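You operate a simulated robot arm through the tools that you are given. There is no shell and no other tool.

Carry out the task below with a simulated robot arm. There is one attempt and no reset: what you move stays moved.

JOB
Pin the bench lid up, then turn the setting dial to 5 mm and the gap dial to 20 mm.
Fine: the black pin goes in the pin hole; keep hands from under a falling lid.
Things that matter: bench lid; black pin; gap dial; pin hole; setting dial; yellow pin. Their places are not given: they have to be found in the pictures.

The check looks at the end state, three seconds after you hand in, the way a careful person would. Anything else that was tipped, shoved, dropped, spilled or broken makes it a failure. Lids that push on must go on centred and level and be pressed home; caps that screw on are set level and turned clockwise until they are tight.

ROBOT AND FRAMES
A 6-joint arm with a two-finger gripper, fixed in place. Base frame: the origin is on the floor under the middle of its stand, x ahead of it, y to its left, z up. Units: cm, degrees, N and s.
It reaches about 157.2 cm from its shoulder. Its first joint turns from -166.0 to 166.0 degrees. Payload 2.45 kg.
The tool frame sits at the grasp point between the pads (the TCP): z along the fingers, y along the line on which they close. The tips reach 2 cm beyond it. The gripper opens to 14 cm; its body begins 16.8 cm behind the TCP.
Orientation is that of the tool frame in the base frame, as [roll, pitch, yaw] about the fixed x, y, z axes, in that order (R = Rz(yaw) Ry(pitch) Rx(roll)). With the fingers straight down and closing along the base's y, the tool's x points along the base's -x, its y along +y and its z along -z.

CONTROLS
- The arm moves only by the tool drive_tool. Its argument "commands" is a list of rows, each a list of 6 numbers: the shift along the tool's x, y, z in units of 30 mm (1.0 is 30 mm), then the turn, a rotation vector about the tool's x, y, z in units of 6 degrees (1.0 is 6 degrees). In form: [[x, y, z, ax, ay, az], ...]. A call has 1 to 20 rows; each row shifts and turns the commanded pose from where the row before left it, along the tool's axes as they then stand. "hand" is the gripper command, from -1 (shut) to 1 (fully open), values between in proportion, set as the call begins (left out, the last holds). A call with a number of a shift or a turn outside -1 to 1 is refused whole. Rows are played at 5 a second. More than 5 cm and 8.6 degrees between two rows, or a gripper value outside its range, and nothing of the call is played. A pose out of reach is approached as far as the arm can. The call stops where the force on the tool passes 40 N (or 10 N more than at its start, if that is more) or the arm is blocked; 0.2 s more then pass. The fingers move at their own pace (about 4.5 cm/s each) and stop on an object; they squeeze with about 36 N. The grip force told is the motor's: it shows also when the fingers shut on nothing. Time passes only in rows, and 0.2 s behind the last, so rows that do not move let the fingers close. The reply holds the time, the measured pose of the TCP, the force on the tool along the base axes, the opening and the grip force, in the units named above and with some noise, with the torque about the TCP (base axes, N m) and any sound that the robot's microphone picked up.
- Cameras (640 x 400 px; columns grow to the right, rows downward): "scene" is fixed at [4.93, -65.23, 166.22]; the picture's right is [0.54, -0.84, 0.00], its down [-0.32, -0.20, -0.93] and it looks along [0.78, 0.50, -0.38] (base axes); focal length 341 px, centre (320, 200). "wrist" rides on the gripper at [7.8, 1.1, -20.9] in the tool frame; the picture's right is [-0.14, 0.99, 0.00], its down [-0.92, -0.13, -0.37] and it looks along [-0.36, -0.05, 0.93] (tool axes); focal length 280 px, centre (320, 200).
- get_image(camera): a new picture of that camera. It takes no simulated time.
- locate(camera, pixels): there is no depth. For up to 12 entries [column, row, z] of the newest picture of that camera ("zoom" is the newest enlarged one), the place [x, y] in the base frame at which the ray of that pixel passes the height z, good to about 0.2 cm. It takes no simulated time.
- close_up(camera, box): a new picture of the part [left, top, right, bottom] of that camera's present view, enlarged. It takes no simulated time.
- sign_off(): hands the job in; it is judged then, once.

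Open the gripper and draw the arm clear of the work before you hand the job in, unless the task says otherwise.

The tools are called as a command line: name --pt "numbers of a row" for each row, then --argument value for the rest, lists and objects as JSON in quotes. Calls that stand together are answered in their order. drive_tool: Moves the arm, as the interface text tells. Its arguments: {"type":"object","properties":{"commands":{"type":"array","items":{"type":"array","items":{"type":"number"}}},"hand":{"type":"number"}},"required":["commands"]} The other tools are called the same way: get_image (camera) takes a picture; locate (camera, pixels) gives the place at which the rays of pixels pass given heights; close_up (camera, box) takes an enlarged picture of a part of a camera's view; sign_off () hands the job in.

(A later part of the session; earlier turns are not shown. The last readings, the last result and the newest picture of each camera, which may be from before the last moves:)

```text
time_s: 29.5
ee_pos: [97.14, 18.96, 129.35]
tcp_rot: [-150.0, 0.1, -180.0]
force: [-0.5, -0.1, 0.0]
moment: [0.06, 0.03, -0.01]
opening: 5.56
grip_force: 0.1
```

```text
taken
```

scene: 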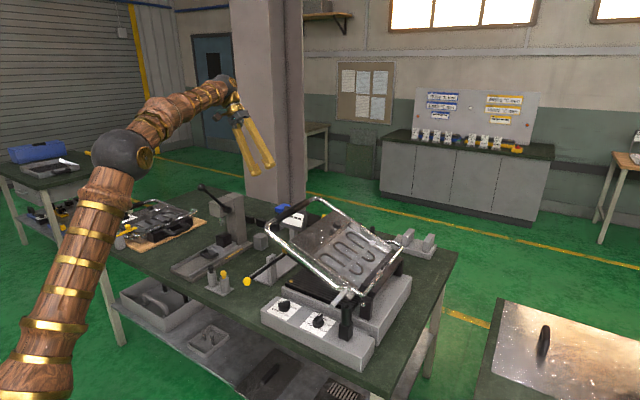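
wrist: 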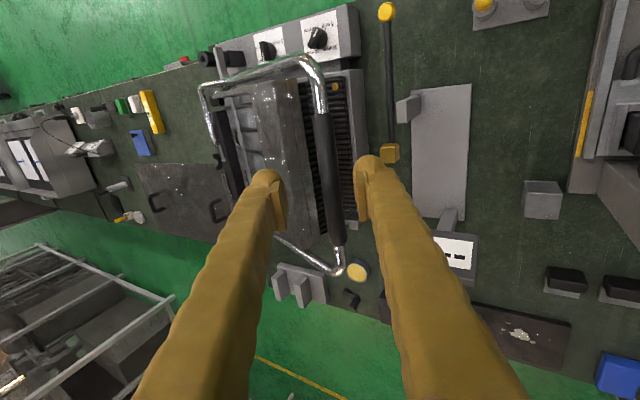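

The tilt goes the right way. I tilt the remaining 36°, so the fingers point about 24° below horizontal toward −y.

drive_tool --pt "0 0 0 1 0 0" --pt "0 0 0 1 0 0" --pt "0 0 0 1 0 0" --pt "0 0 0 1 0 0" --pt "0 0 0 1 0 0" --pt "0 0 0 1 0 0"

get_image --camera "scene"

get_image --camera "wrist"

```text
time_s: 30.9
ee_pos: [97.11, 18.9, 129.31]
tcp_rot: [-114.1, 0.1, 180.0]
force: [0.2, 0.0, 1.3]
moment: [0.07, -0.04, 0.02]
opening: 5.62
grip_force: 0.0
```

```text
taken
```

scene: 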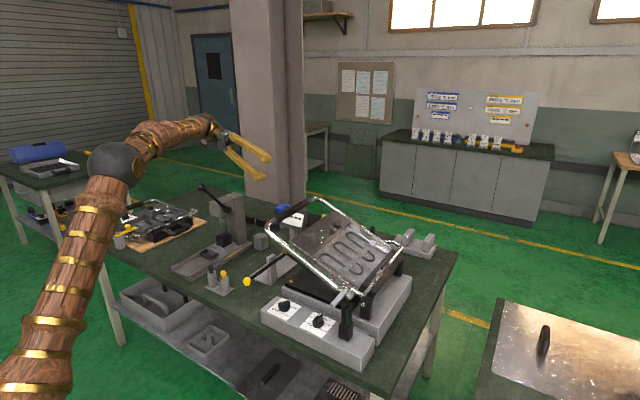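

```text
taken
```

wrist: 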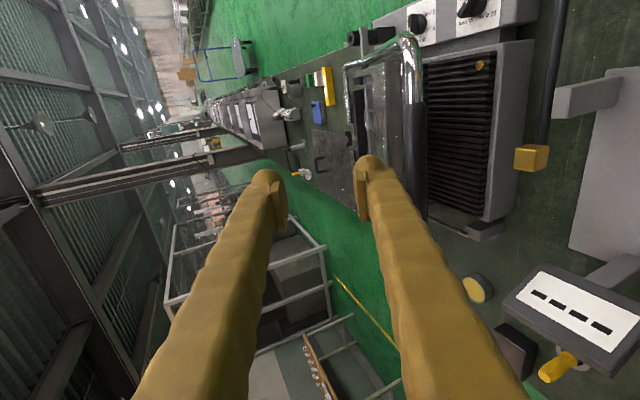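

Tool now points −y and 24° down. I lower straight down outside the handle to about z 114, then look.

drive_tool --pt "0 0.937 0.419 0 0 0" --pt "0 0.937 0.419 0 0 0" --pt "0 0.937 0.419 0 0 0" --pt "0 0.937 0.419 0 0 0" --pt "0 0.937 0.419 0 0 0"

close_up --camera "scene" --box '[185, 130, 425, 330]'

get_image --camera "wrist"

```text
time_s: 32.1
ee_pos: [97.21, 19.07, 113.86]
tcp_rot: [-114.1, 0.1, -180.0]
force: [-0.6, -0.3, 1.0]
moment: [0.06, -0.04, 0.02]
opening: 5.6
grip_force: 0.0
```

```text
2.00 times, centred on (305, 230) of scene
```

zoom: 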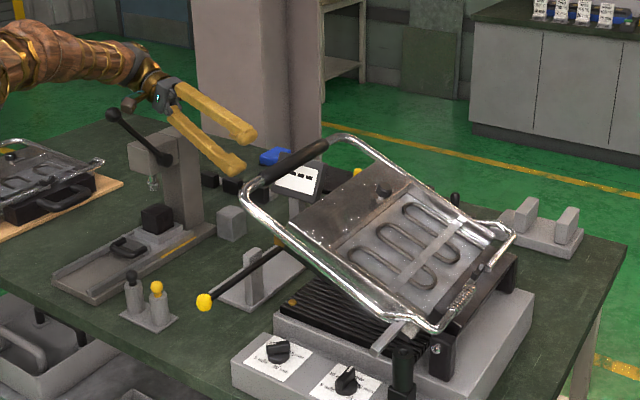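

```text
taken
```

wrist: 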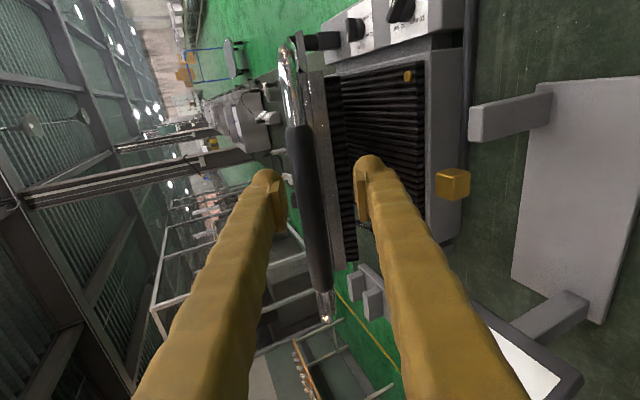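

The grip sits centred between the fingers at column ~310 in the wrist picture, about 9.4 cm ahead. I slide in along the fingers with a 1.1 cm lateral correction so the bar comes between the pads.

drive_tool --pt "0 -0.36 0 0 0 0" --pt "0 0 1 0 0 0" --pt "0 0 1 0 0 0" --pt "0 0 1 0 0 0" --pt "0 0 0.15 0 0 0" --pt "0 0 0 0 0 0"

close_up --camera "scene" --box '[225, 150, 345, 250]'

get_image --camera "wrist"

```text
time_s: 33.5
ee_pos: [97.23, 9.96, 111.18]
tcp_rot: [-114.0, 0.0, -179.9]
force: [-0.5, 0.2, -0.1]
moment: [0.0, -0.01, 0.0]
opening: 5.58
grip_force: 0.0
```

```text
4.00 times, centred on (285, 200) of scene
```

zoom: 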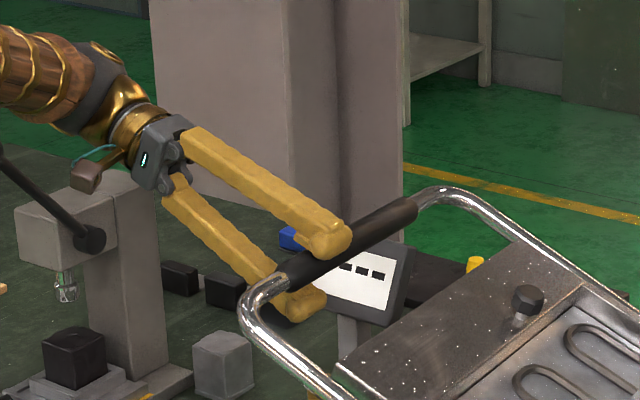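

```text
taken
```

wrist: 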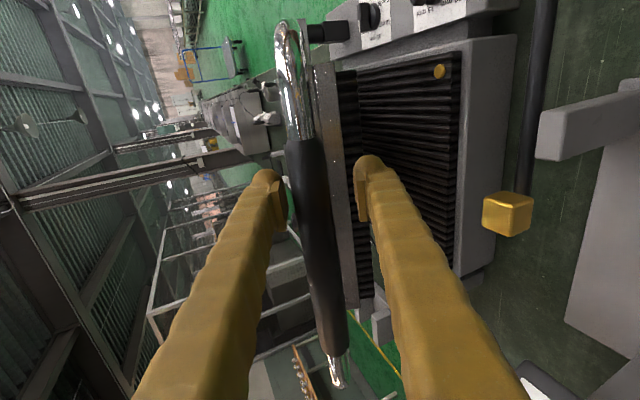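

The bar is caged. I narrow the cage and raise the lid 10° with the tool rotating along, watching force.

drive_tool --pt "0 0 0 0 0 0" --pt "0 0 0 0 0 0" --pt "0 -0.625 0.0136 -0.4167 0 0" --pt "0 -0.625 0.0136 -0.4167 0 0" --pt "0 -0.625 0.0136 -0.4167 0 0" --pt "0 -0.625 0.0136 -0.4167 0 0" --hand -0.45

close_up --camera "scene" --box '[225, 130, 425, 330]'

```text
time_s: 34.9
ee_pos: [97.19, 6.39, 117.57]
tcp_rot: [-124.1, 0.0, 179.9]
force: [1.4, 8.8, -6.3]
moment: [0.02, 0.01, -0.03]
opening: 4.44
grip_force: 4.6
```

```text
2.00 times, centred on (325, 230) of scene
```

zoom: 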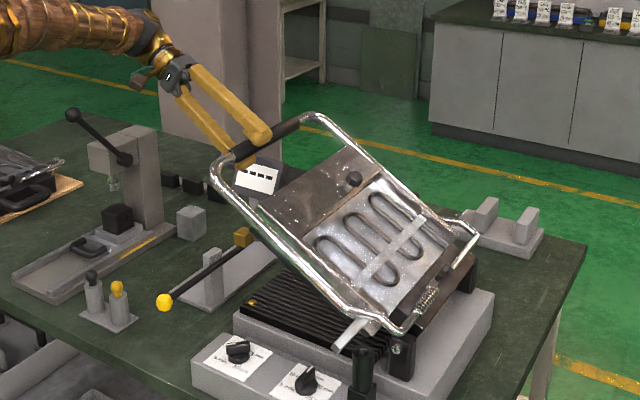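

The lid rises with only about 10 N. I continue another 20°.

drive_tool --pt "0 -0.625 0.0136 -0.4167 0 0" --pt "0 -0.625 0.0136 -0.4167 0 0" --pt "0 -0.625 0.0136 -0.4167 0 0" --pt "0 -0.625 0.0136 -0.4167 0 0" --pt "0 -0.625 0.0136 -0.4167 0 0" --pt "0 -0.625 0.0136 -0.4167 0 0" --pt "0 -0.625 0.0136 -0.4167 0 0" --pt "0 -0.625 0.0136 -0.4167 0 0"

close_up --camera "scene" --box '[225, 110, 425, 330]'

get_image --camera "wrist"

```text
time_s: 36.7
ee_pos: [97.11, -4.04, 128.4]
tcp_rot: [-144.1, 0.0, 180.0]
force: [0.5, 9.4, -3.2]
moment: [0.0, 0.05, -0.04]
opening: 4.41
grip_force: 3.8
```

```text
1.82 times, centred on (325, 220) of scene
```

zoom: 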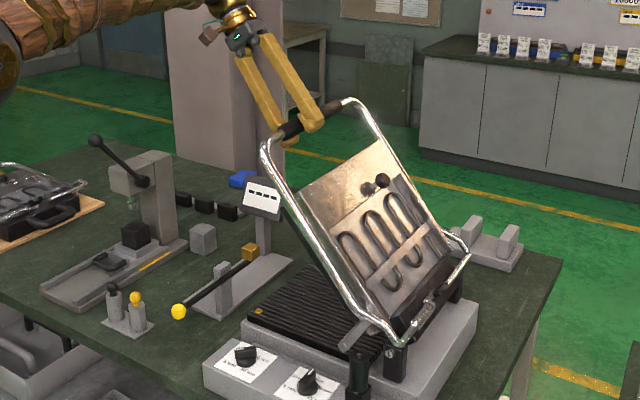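

```text
taken
```

wrist: 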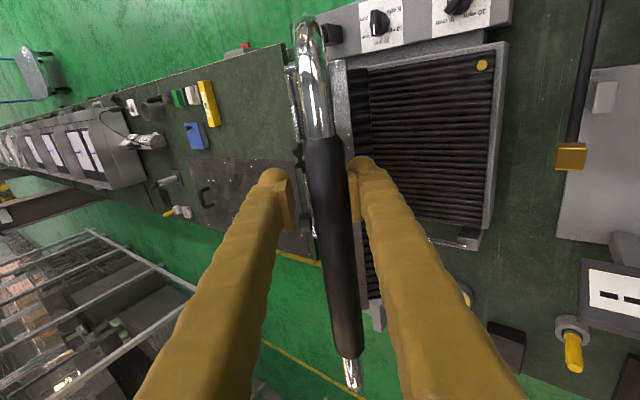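

Now about 54°. I continue 20° more.

drive_tool --pt "0 -0.625 0.0136 -0.4167 0 0" --pt "0 -0.625 0.0136 -0.4167 0 0" --pt "0 -0.625 0.0136 -0.4167 0 0" --pt "0 -0.625 0.0136 -0.4167 0 0" --pt "0 -0.625 0.0136 -0.4167 0 0" --pt "0 -0.625 0.0136 -0.4167 0 0" --pt "0 -0.625 0.0136 -0.4167 0 0" --pt "0 -0.625 0.0136 -0.4167 0 0"

close_up --camera "scene" --box '[225, 80, 445, 340]'

close_up --camera "scene" --box '[310, 260, 400, 340]'

```text
time_s: 38.5
ee_pos: [97.23, -17.59, 134.85]
tcp_rot: [-164.1, 0.0, -179.9]
force: [-1.0, 8.7, -1.3]
moment: [-0.03, 0.0, 0.02]
opening: 4.41
grip_force: 4.2
```

```text
1.54 times, centred on (335, 210) of scene
```

zoom: 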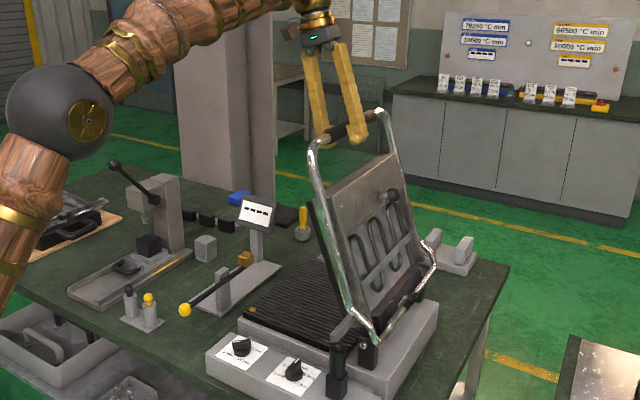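

```text
5.00 times, centred on (355, 300) of scene
```

zoom: 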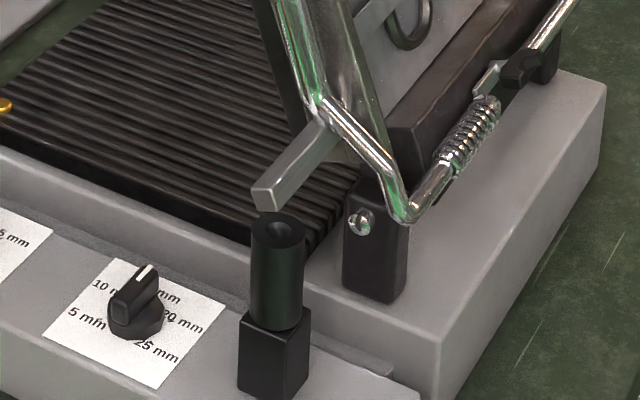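

At about 74° the bar is just above the post. I continue in smaller moves toward the upright stop.

drive_tool --pt "0 -0.625 0.0136 -0.4167 0 0" --pt "0 -0.625 0.0136 -0.4167 0 0" --pt "0 -0.625 0.0136 -0.4167 0 0" --pt "0 -0.625 0.0136 -0.4167 0 0" --pt "0 -0.625 0.0136 -0.4167 0 0"

close_up --camera "scene" --box '[225, 80, 445, 340]'

close_up --camera "scene" --box '[310, 260, 400, 340]'

```text
time_s: 39.7
ee_pos: [97.14, -26.93, 136.28]
tcp_rot: [-176.5, -0.1, -180.0]
force: [0.3, 6.5, -2.4]
moment: [-0.13, 0.02, -0.03]
opening: 4.2
grip_force: 2.8
```

```text
1.54 times, centred on (335, 210) of scene
```

zoom: 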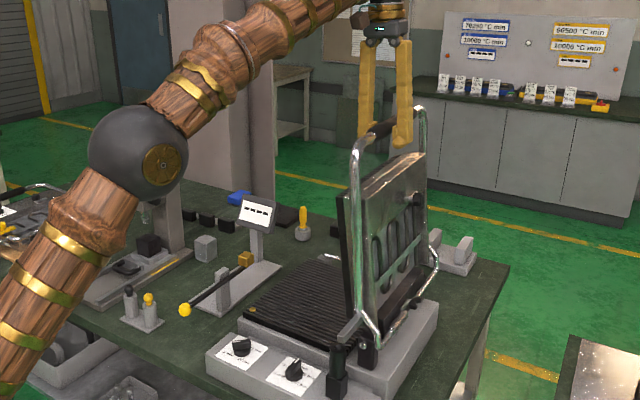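

```text
5.00 times, centred on (355, 300) of scene
```

zoom: 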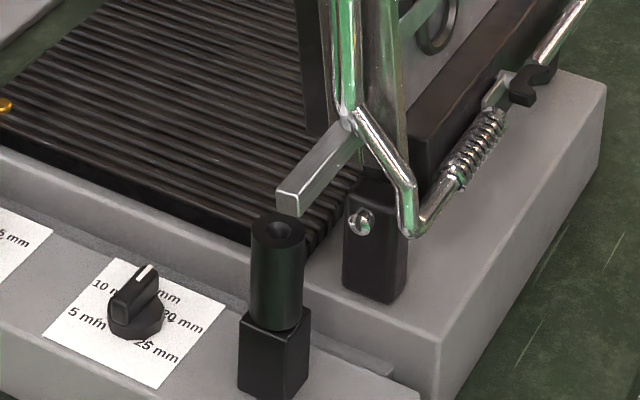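

The lid is near vertical (about 86°) and the force is low. I continue 7.5° more to carry the bar past the post hole.

drive_tool --pt "0 -0.625 0.0136 -0.4167 0 0" --pt "0 -0.625 0.0136 -0.4167 0 0" --pt "0 -0.625 0.0136 -0.4167 0 0"

close_up --camera "scene" --box '[225, 80, 445, 340]'

close_up --camera "scene" --box '[310, 260, 400, 340]'

```text
time_s: 40.5
ee_pos: [96.46, -32.14, 135.69]
tcp_rot: [175.9, 0.2, 180.0]
force: [-0.9, 6.1, 2.8]
moment: [-0.09, 0.02, 0.01]
opening: 4.17
grip_force: 2.2
out of reach, approached as far as the arm can: row 3
```

```text
1.54 times, centred on (335, 210) of scene
```

zoom: 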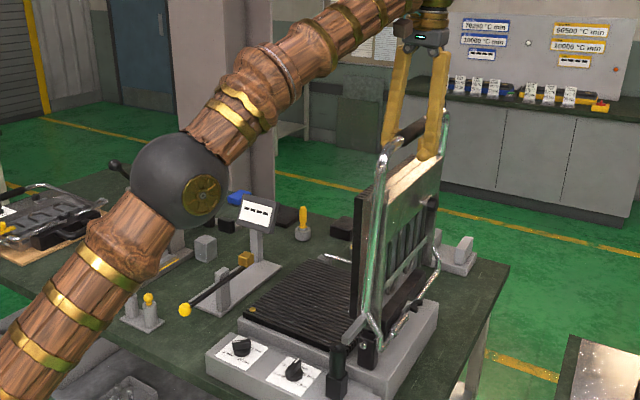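

```text
5.00 times, centred on (355, 300) of scene
```

zoom: 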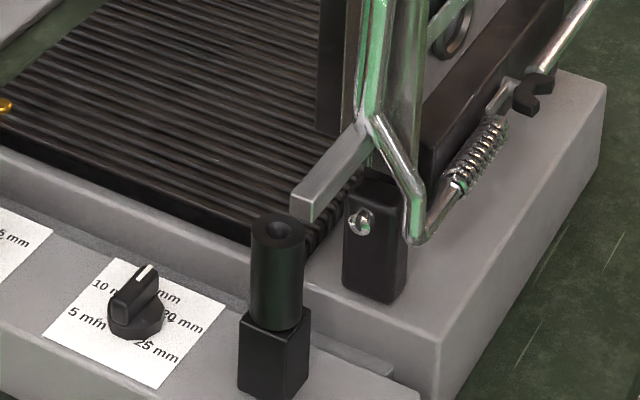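

The arm reached its limit at about 93° lid-handle angle; the bar has swung past the post hole to the far side. I open the cage a little, fingers still on both sides, to see whether the lid stays.

drive_tool --pt "0 0 0 0 0 0" --pt "0 0 0 0 0 0" --pt "0 0 0 0 0 0" --pt "0 0 0 0 0 0" --pt "0 0 0 0 0 0" --pt "0 0 0 0 0 0" --pt "0 0 0 0 0 0" --pt "0 0 0 0 0 0" --hand -0.05

get_image --camera "wrist"

close_up --camera "scene" --box '[310, 260, 400, 340]'

close_up --camera "scene" --box '[335, 80, 425, 180]'

```text
time_s: 42.3
ee_pos: [96.4, -32.08, 135.6]
tcp_rot: [176.0, 0.4, -180.0]
force: [-0.2, 0.2, -0.5]
moment: [0.02, 0.0, -0.02]
opening: 6.68
grip_force: 0.0
```

```text
taken
```

wrist: 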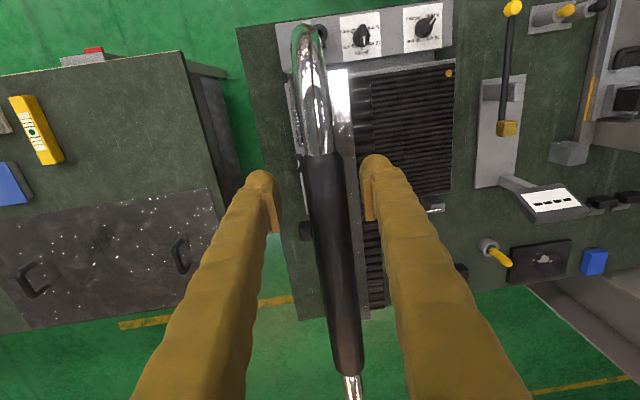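

```text
5.00 times, centred on (355, 300) of scene
```

zoom: 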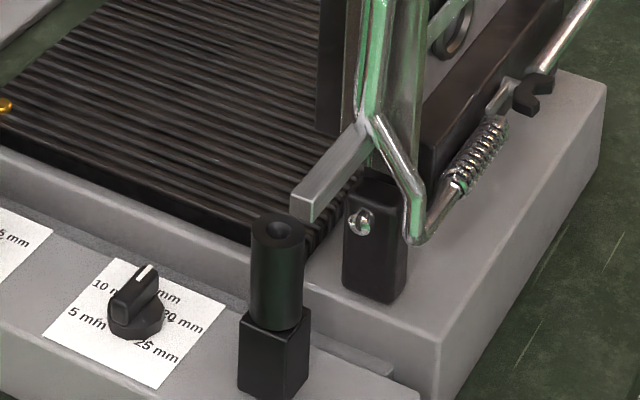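

```text
4.00 times, centred on (380, 130) of scene
```

zoom: 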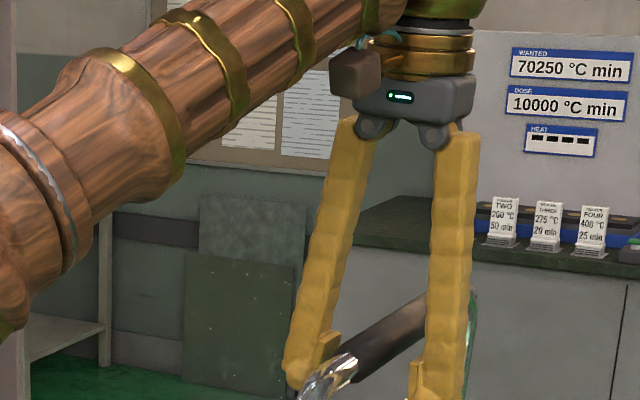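

The lid stays put with the fingers off it. I withdraw by sliding toward the robot (the bar passes freely between the fingers), then up.

drive_tool --pt "1 0 0 0 0 0" --pt "1 0 -0.2 0 0 0" --pt "1 0 -0.3 0 0 0" --pt "1 0 -0.5 0 0 0" --pt "1 0 -0.5 0 0 0" --pt "1 0 -0.5 0 0 0" --pt "1 0 -0.5 0 0 0" --pt "1 0 0 0 0 0"

get_image --camera "scene"

get_image --camera "wrist"

```text
time_s: 44.1
ee_pos: [72.43, -32.67, 142.99]
tcp_rot: [175.9, 0.1, -179.9]
force: [0.0, -0.5, 0.3]
moment: [0.04, 0.08, 0.01]
opening: 6.66
grip_force: 0.0
```

```text
taken
```

scene: 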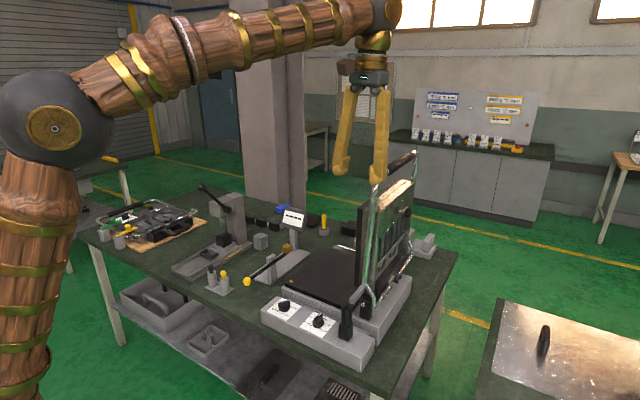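

```text
taken
```

wrist: 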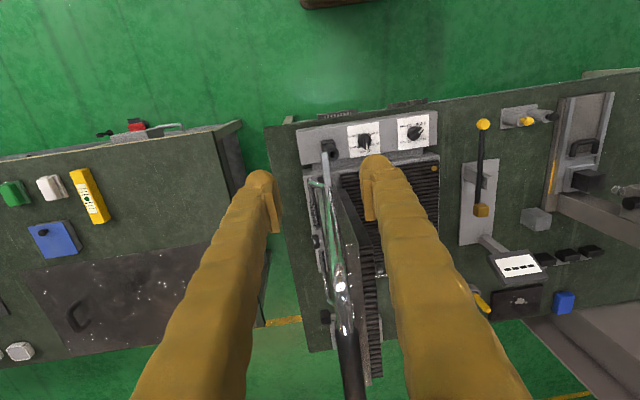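

The lid stands upright on its own. I zoom on the post and bar near (327,150) to check the hole is free, and on any new marks on the opened base.

close_up --camera "wrist" --box '[285, 105, 445, 205]'

close_up --camera "scene" --box '[255, 230, 415, 350]'

close_up --camera "scene" --box '[190, 250, 250, 305]'

```text
4.00 times, centred on (365, 155) of wrist
```

zoom: 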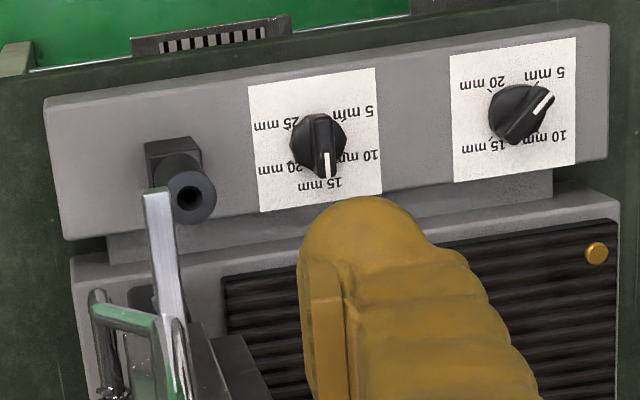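

```text
3.33 times, centred on (335, 290) of scene
```

zoom: 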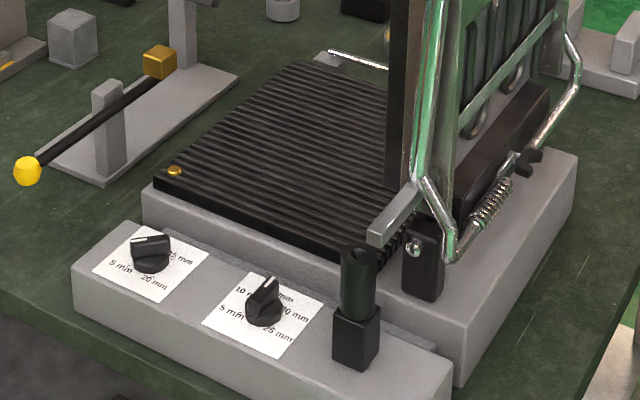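

```text
7.27 times, centred on (220, 278) of scene
```

zoom: 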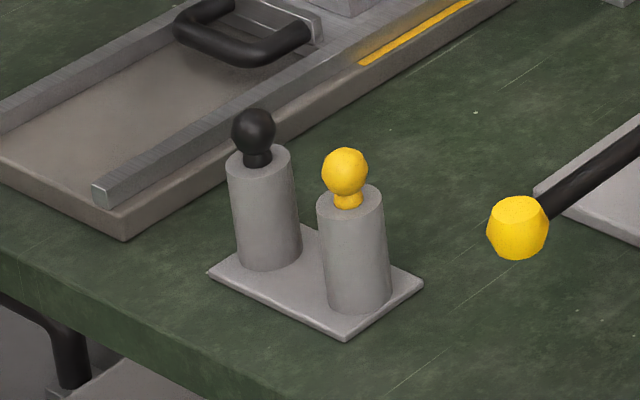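

The hole is free, with the bar parked on its far (−y) side. Next I fetch the black pin: level the tool, travel at safe height to above the holder near (81, 36), and later turn the gripper 90° so it closes along x.

drive_tool --pt "0 0 0 0.683 0 0" --pt "-0.13 1 0 0 0 0" --pt "-0.13 1 0 0 0 0" --pt "-0.13 1 0 0 0 0" --pt "-0.13 1 0 0 0 0" --pt "-0.13 1 0 0 0 0" --pt "-0.13 1 0 0 0 0" --pt "-0.13 1 0 0 0 0" --pt "-0.13 1 0 0 0 0" --pt "-0.13 1 0 0 0 0" --pt "-0.13 1 0 0 0 0" --pt "-0.13 1 0 0 0 0" --pt "-0.13 1 0 0 0 0" --pt "-0.13 1 0 0 0 0" --pt "-0.13 1 0 0 0 0" --pt "-0.13 1 0 0 0 0" --pt "-0.13 1 0 0 0 0" --pt "-0.13 1 0 0 0 0" --pt "-0.13 1 0 0 0 0" --pt "-0.13 1 0 0 0 0"

drive_tool --pt "-0.13 1 0 0 0 0" --pt "-0.13 1 0 0 0 0" --pt "-0.13 1 0 0 0 0" --pt "-0.13 1 0 0 0 0" --pt "0 0 0.9 0 0 1" --pt "0 0 0.9 0 0 1" --pt "0 0 0.9 0 0 1" --pt "0 0 0.9 0 0 1" --pt "0 0 0.9 0 0 1" --pt "0 0 0.9 0 0 1" --pt "0 0 0.9 0 0 1" --pt "0 0 0.9 0 0 1" --pt "0 0 0.5 0 0 1" --pt "0 0 0 0 0 1" --pt "0 0 0 0 0 1" --pt "0 0 0 0 0 1" --pt "0 0 0 0 0 1" --pt "0 0 0 0 0 1" --pt "0 0 0 0 0 1"

get_image --camera "wrist"

get_image --camera "scene"

```text
time_s: 48.3
ee_pos: [79.78, 24.43, 143.09]
tcp_rot: [-180.0, 0.1, 180.0]
force: [0.1, 0.2, 0.6]
moment: [0.0, -0.03, 0.0]
opening: 6.65
grip_force: 0.1
```

```text
time_s: 52.3
ee_pos: [81.28, 36.51, 120.03]
tcp_rot: [180.0, 0.1, 90.0]
force: [0.5, 0.2, -0.1]
moment: [0.03, -0.02, 0.0]
opening: 6.64
grip_force: 0.2
```

```text
taken
```

wrist: 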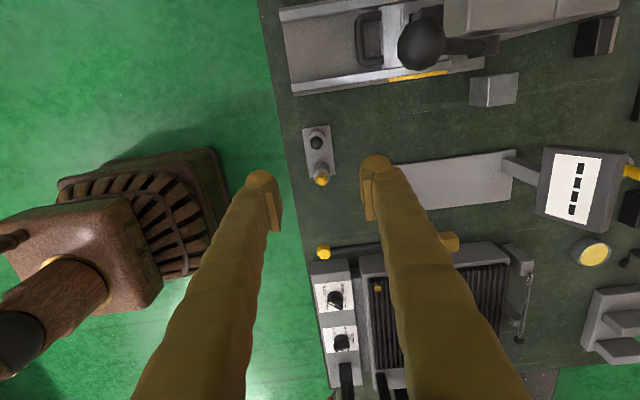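

```text
taken
```

scene: 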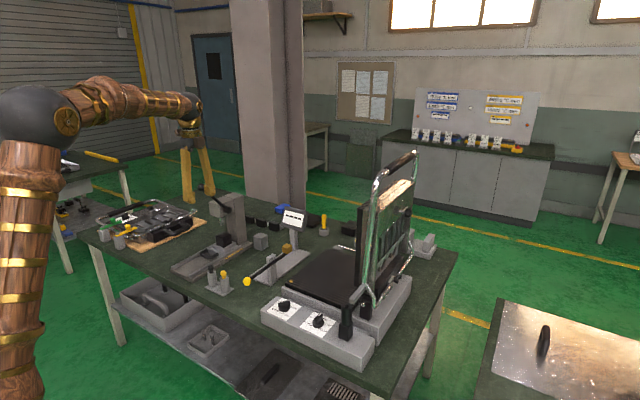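

The picture shows the press-lever knob close by at about (90, 47, 117), so I will approach without leaning to +y. I zoom on the pins at (317,142) to fix the black knob's position.

close_up --camera "wrist" --box '[285, 110, 365, 200]'

locate --camera "zoom" --pixels '[[250, 145, 87], [250, 145, 85], [276, 318, 87]]'

locate --camera "scene" --pixels '[[210.9, 268.2, 87], [210.9, 268.2, 85], [210.9, 268.2, 89], [223.5, 273.8, 87]]'

```text
4.44 times, centred on (325, 155) of wrist
```

zoom: 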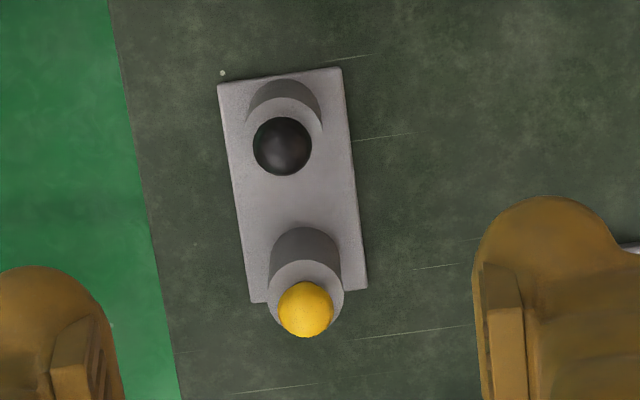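

```text
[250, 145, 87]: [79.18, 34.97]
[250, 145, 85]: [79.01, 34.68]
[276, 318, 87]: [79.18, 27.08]
```

```text
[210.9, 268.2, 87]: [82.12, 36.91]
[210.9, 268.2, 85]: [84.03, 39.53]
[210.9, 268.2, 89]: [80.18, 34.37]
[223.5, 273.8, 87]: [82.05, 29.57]
```

The black ball's centre in the zoom is at (283,146) and yellow at (305,309); I locate those at several heights.

locate --camera "zoom" --pixels '[[283, 146, 87], [283, 146, 88], [283, 146, 86], [305, 309, 87], [283, 85, 85], [305, 240, 85]]'

close_up --camera "scene" --box '[190, 250, 250, 305]'

locate --camera "zoom" --pixels '[[253, 130, 87], [253, 130, 88], [253, 130, 86], [253, 130, 89], [345, 171, 87], [345, 171, 88]]'

```text
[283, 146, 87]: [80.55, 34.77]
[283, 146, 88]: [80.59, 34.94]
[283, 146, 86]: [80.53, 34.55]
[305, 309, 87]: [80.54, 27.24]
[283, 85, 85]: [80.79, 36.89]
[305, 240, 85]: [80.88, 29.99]
```

```text
7.27 times, centred on (220, 278) of scene
```

zoom: 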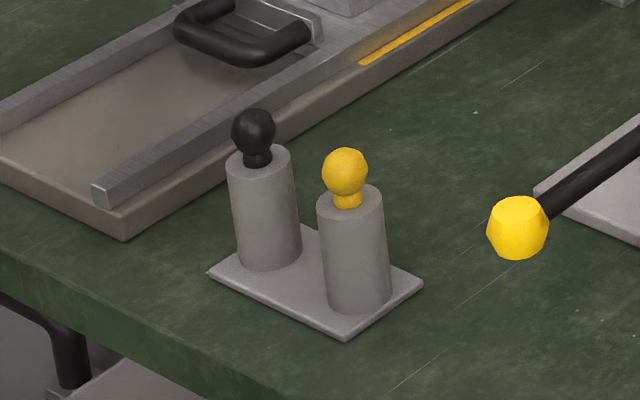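

```text
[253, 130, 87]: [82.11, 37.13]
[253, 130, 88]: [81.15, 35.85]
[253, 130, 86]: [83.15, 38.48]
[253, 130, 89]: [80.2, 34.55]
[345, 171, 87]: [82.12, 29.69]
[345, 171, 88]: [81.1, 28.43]
```

Both views agree on the black ball at about (80.6, 35.0, 88.6). I tilt the tool 12° (body leaning toward the robot, so it later clears the lid tube), and lower to about 7 cm above the ball with a 5 cm opening.

drive_tool --pt "0 0 0 -1 0 0" --pt "0 0 0 -1 0 0" --pt "-0.0625 -0.237 0.929 0 0 0" --pt "-0.0625 -0.237 0.929 0 0 0" --pt "-0.0625 -0.237 0.929 0 0 0" --pt "-0.0625 -0.237 0.929 0 0 0" --pt "-0.0625 -0.237 0.929 0 0 0" --pt "-0.0625 -0.237 0.929 0 0 0" --pt "-0.0625 -0.237 0.929 0 0 0" --pt "-0.0625 -0.237 0.929 0 0 0" --pt "0 0 0 0 0 0" --hand -0.29

get_image --camera "wrist"

close_up --camera "scene" --box '[150, 190, 290, 310]'

```text
time_s: 54.7
ee_pos: [80.39, 34.77, 96.92]
tcp_rot: [168.0, 0.0, 90.0]
force: [-0.5, -0.2, 0.2]
moment: [0.0, -0.04, 0.0]
opening: 4.97
grip_force: 0.2
```

```text
taken
```

wrist: 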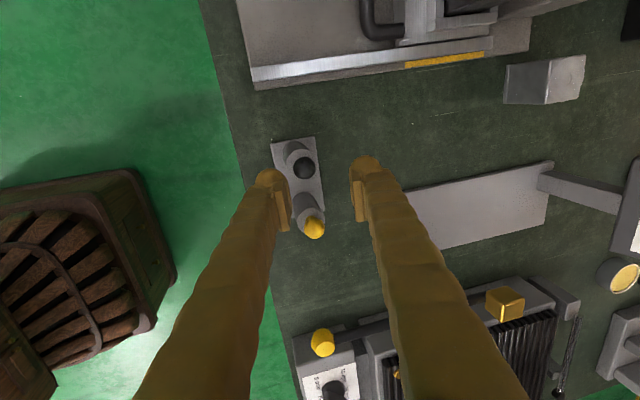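

```text
3.33 times, centred on (220, 250) of scene
```

zoom: 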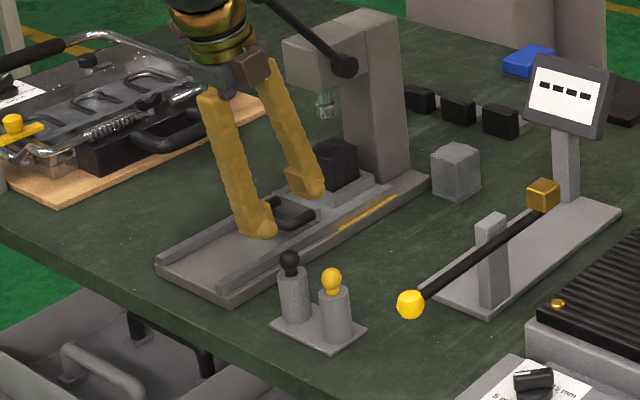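

The ball shows at (304,168) in the wrist picture. I locate it at its height to refine before descending.

close_up --camera "wrist" --box '[260, 120, 380, 250]'

locate --camera "wrist" --pixels '[[304, 168, 88.6], [304, 168, 88], [315, 227, 88.6]]'

```text
3.08 times, centred on (320, 185) of wrist
```

zoom: 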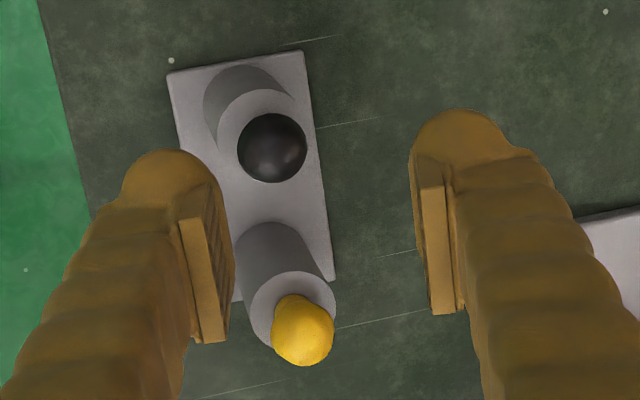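

```text
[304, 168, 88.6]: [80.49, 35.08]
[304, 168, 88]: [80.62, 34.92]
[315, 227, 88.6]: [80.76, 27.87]
```

The refined ball position is (80.5, 35.05). I descend so the ball sits between the pads, tips staying just above the tube top.

drive_tool --pt "0.047 -0.135 0.58 0 0 0" --pt "0.046 -0.135 0.58 0 0 0" --pt "0 -0.135 0.58 0 0 0" --pt "0 -0.136 0.58 0 0 0" --pt "0 0 0 0 0 0"

get_image --camera "wrist"

close_up --camera "scene" --box '[180, 235, 260, 305]'

```text
time_s: 55.9
ee_pos: [80.16, 35.18, 89.82]
tcp_rot: [168.0, -0.1, 90.0]
force: [0.1, -0.4, -0.6]
moment: [-0.01, 0.03, 0.03]
opening: 4.99
grip_force: 0.0
```

```text
taken
```

wrist: 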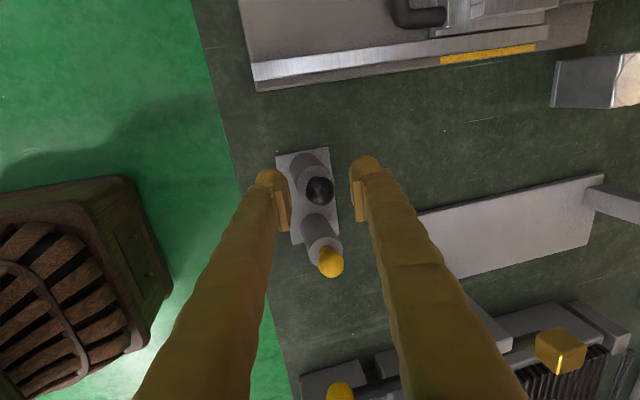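

```text
5.71 times, centred on (220, 270) of scene
```

zoom: 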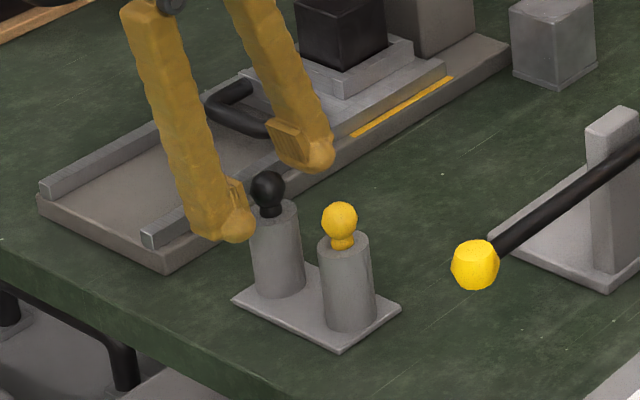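

The ball is centred between the fingertips at (319,190). I close the gripper on it.

drive_tool --pt "0 0 0 0 0 0" --pt "0 0 0 0 0 0" --pt "0 0 0 0 0 0" --pt "0 0 0 0 0 0" --pt "0 0 0 0 0 0" --hand -1

close_up --camera "scene" --box '[180, 235, 260, 305]'

```text
time_s: 57.1
ee_pos: [80.35, 35.1, 89.89]
tcp_rot: [167.9, 0.0, 90.0]
force: [-2.0, 0.2, -1.0]
moment: [0.0, 0.17, 0.0]
opening: 2.31
grip_force: 36.1
```

```text
5.71 times, centred on (220, 270) of scene
```

zoom: 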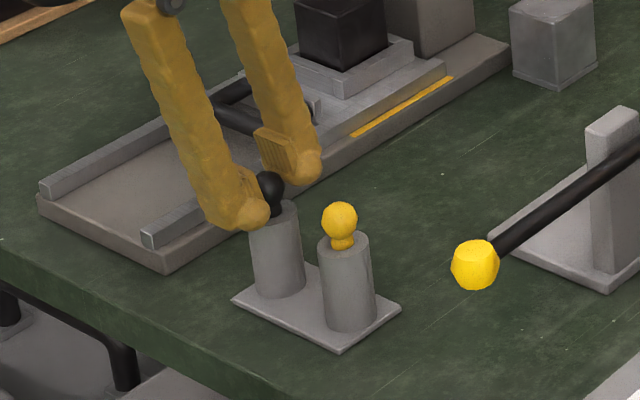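

The ball is held at 2.31 cm. I lift straight up slowly and check the force.

drive_tool --pt "0 0.0693 -0.326 0 0 0" --pt "0 0.0693 -0.326 0 0 0" --pt "0 0.0693 -0.326 0 0 0"

close_up --camera "scene" --box '[180, 235, 260, 305]'

```text
time_s: 57.9
ee_pos: [80.25, 35.19, 92.83]
tcp_rot: [168.1, 0.0, 90.0]
force: [-3.6, 0.3, -0.9]
moment: [-0.02, 0.26, -0.01]
opening: 2.31
grip_force: 35.8
```

```text
5.71 times, centred on (220, 270) of scene
```

zoom: 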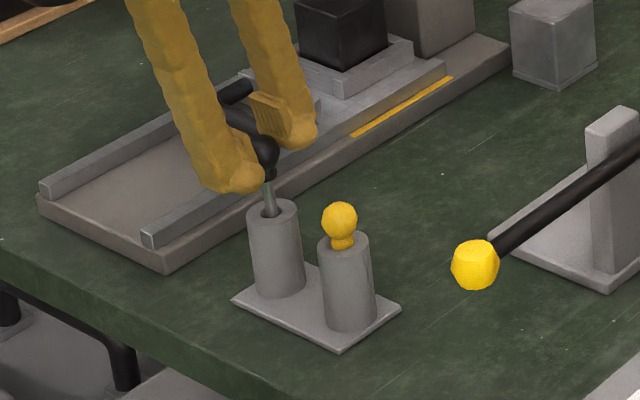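

The shaft slides out cleanly. I lift another 10 cm.

drive_tool --pt "0 0.0693 -0.326 0 0 0" --pt "0 0.0693 -0.326 0 0 0" --pt "0 0.104 -0.489 0 0 0" --pt "0 0.104 -0.489 0 0 0" --pt "0 0.139 -0.652 0 0 0" --pt "0 0.139 -0.652 0 0 0" --pt "0 0.139 -0.652 0 0 0"

close_up --camera "scene" --box '[170, 205, 270, 305]'

get_image --camera "wrist"

```text
time_s: 59.5
ee_pos: [80.17, 35.05, 103.93]
tcp_rot: [168.0, -0.1, 90.0]
force: [0.4, 0.3, -1.0]
moment: [0.01, 0.01, 0.03]
opening: 2.27
grip_force: 36.0
```

```text
4.00 times, centred on (220, 255) of scene
```

zoom: 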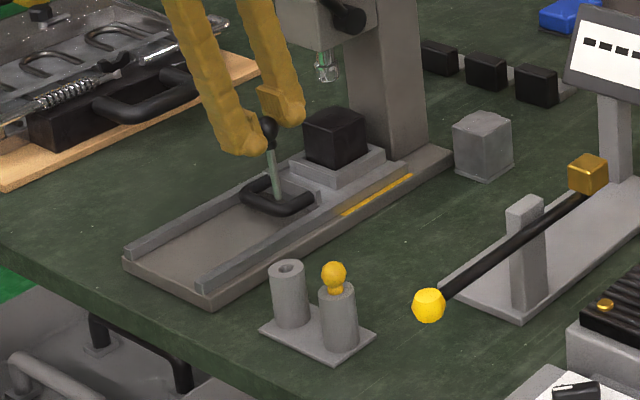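

```text
taken
```

wrist: 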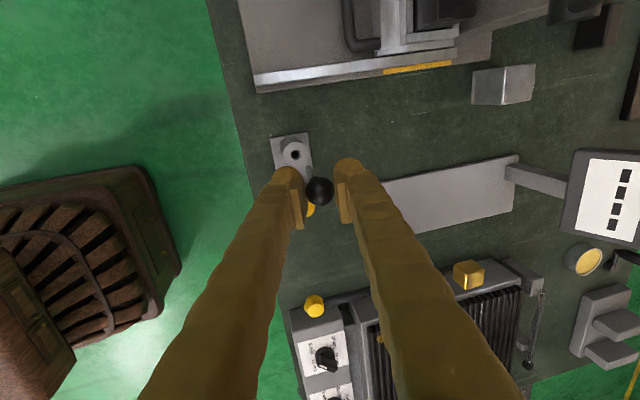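

The pin is free of its holder. I zoom on it to check how upright it hangs.

close_up --camera "scene" --box '[215, 220, 255, 260]'

close_up --camera "wrist" --box '[270, 120, 370, 230]'

```text
10.00 times, centred on (235, 240) of scene
```

zoom: 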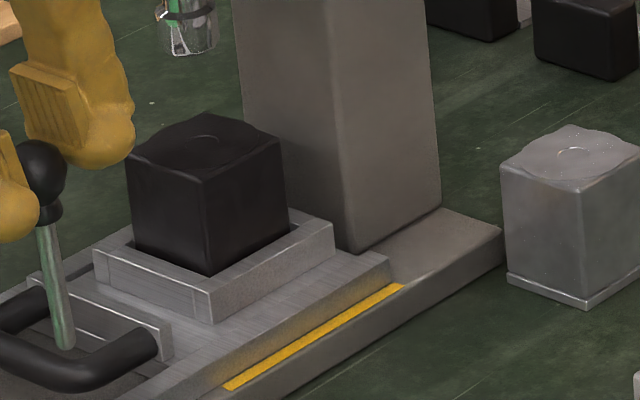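

```text
3.64 times, centred on (320, 175) of wrist
```

zoom: 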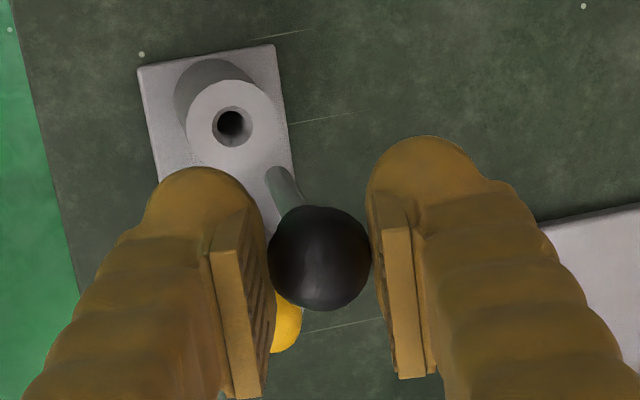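

The pin's tip leans about 3° toward +x in the grip, so I turn the tool 3.4° to bring it upright, raise, and carry it toward the post at safe height on the robot side of the lid.

drive_tool --pt "0 0 0 0.57 0 0" --pt "0 0.14 -0.923 0 0 0" --pt "0 0.14 -0.923 0 0 0" --pt "0 0.14 -0.923 0 0 0" --pt "0 0.14 -0.923 0 0 0" --pt "0 0.14 -0.923 0 0 0" --pt "-1 -0.073 -0.011 0 0 0" --pt "-1 -0.073 -0.011 0 0 0" --pt "-1 -0.073 -0.011 0 0 0" --pt "-1 -0.073 -0.011 0 0 0" --pt "-1 -0.073 -0.011 0 0 0" --pt "-1 -0.073 -0.011 0 0 0" --pt "-1 -0.073 -0.011 0 0 0" --pt "-1 -0.073 -0.011 0 0 0" --pt "-1 -0.073 -0.011 0 0 0" --pt "-1 -0.073 -0.011 0 0 0"

drive_tool --pt "-1 -0.073 -0.011 0 0 0" --pt "-1 -0.073 -0.011 0 0 0" --pt "-1 -0.073 -0.011 0 0 0" --pt "-1 -0.073 -0.011 0 0 0" --pt "-1 -0.073 -0.011 0 0 0" --pt "-1 -0.073 -0.011 0 0 0"

get_image --camera "wrist"

get_image --camera "scene"

```text
time_s: 62.9
ee_pos: [78.04, 5.05, 117.78]
tcp_rot: [171.4, 0.0, 90.0]
force: [0.0, -1.0, -0.4]
moment: [0.02, 0.0, -0.01]
opening: 2.27
grip_force: 36.0
```

```text
time_s: 64.3
ee_pos: [76.74, -12.92, 117.79]
tcp_rot: [171.4, -0.1, 90.1]
force: [0.7, 0.0, 0.3]
moment: [0.0, -0.01, 0.0]
opening: 2.26
grip_force: 36.1
```

```text
taken
```

wrist: 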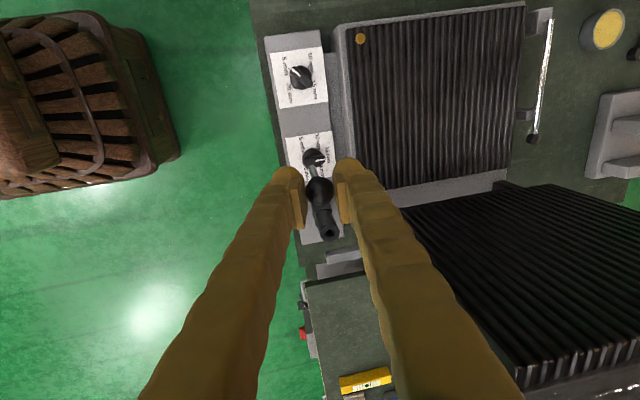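

```text
taken
```

scene: 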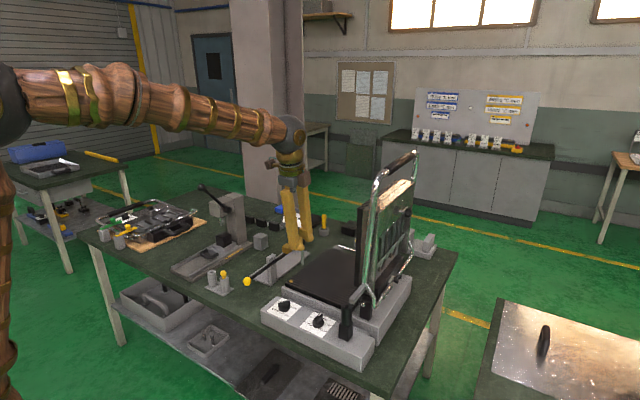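

I see the post hole near (330,230), below the held ball at (319,190). I zoom to measure the hole and the bar.

close_up --camera "wrist" --box '[270, 140, 400, 280]'

close_up --camera "scene" --box '[320, 260, 390, 330]'

```text
2.86 times, centred on (335, 210) of wrist
```

zoom: 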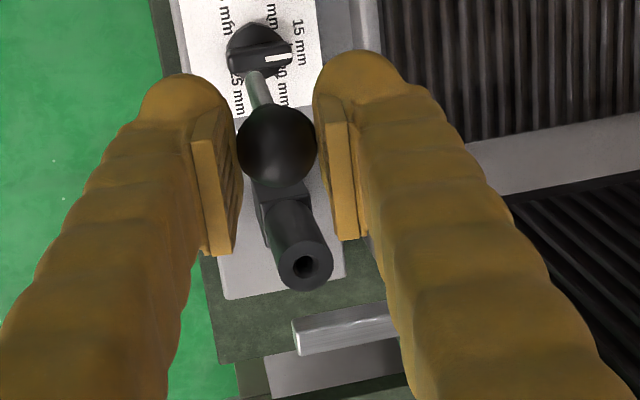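

```text
5.71 times, centred on (355, 295) of scene
```

zoom: 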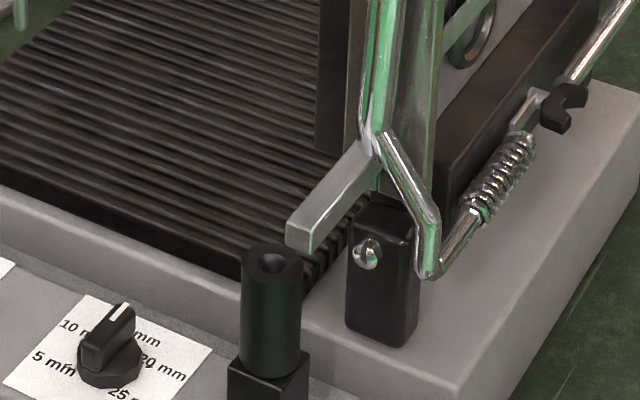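

I triangulate the hole: wrist pixel (330.1,232.7), scene pixel (346.6,306.2), and the bar's near edge.

locate --camera "wrist" --pixels '[[330.1, 232.7, 97], [330.1, 232.7, 98], [330.1, 232.7, 99], [330.1, 232.7, 100], [327, 252, 101.5], [358, 248, 101.5], [327, 264, 100], [331, 247, 98]]'

locate --camera "scene" --pixels '[[346.6, 306.2, 97], [346.6, 306.2, 98], [346.6, 306.2, 99], [346.6, 306.2, 100], [361.7, 261, 101], [352, 298.5, 101]]'

```text
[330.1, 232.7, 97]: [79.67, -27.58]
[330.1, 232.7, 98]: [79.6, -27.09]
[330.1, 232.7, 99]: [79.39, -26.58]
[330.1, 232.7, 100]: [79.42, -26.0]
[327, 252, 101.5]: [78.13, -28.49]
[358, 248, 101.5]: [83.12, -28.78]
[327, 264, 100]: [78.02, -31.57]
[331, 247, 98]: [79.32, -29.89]
```

```text
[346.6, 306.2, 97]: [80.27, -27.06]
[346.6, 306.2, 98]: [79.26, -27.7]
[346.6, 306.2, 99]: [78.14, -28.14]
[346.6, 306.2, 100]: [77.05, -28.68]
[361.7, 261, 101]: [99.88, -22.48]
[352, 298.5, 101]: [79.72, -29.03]
```

The hole top centre comes out at about (79.6, -27.35, 97.6). I zoom tightly on the held pin to measure its tilt and tip.

close_up --camera "wrist" --box '[295, 150, 345, 210]'

close_up --camera "scene" --box '[270, 225, 320, 275]'

```text
6.67 times, centred on (320, 180) of wrist
```

zoom: 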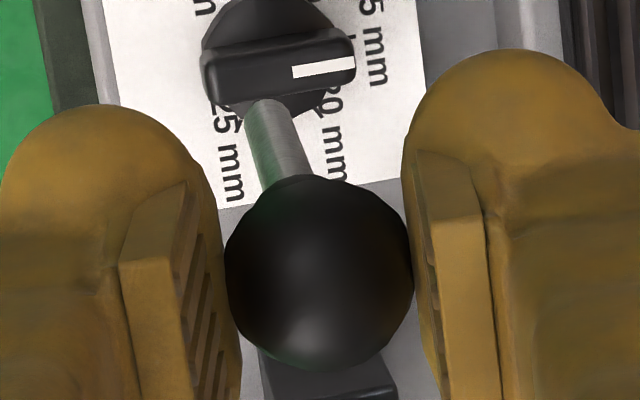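

```text
8.00 times, centred on (295, 250) of scene
```

zoom: 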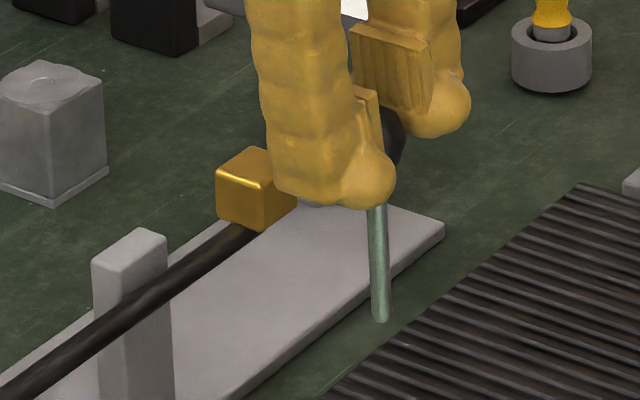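

I triangulate the pin tip: wrist (311.8,166.2) and scene (302.5,265).

locate --camera "wrist" --pixels '[[311.75, 166.2, 108], [311.75, 166.2, 109], [311.75, 166.2, 110], [311.75, 166.2, 111], [319.85, 190.95, 116.5], [319.85, 190.95, 117]]'

locate --camera "scene" --pixels '[[302.5, 265, 108], [302.5, 265, 109], [302.5, 265, 110], [302.5, 265, 111]]'

```text
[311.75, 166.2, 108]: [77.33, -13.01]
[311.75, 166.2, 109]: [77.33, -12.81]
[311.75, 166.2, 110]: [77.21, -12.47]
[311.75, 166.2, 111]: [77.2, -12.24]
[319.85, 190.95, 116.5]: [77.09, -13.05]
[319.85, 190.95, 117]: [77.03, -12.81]
```

```text
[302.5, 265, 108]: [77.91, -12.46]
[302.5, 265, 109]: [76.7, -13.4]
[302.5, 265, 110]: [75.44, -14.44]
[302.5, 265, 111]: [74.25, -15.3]
```

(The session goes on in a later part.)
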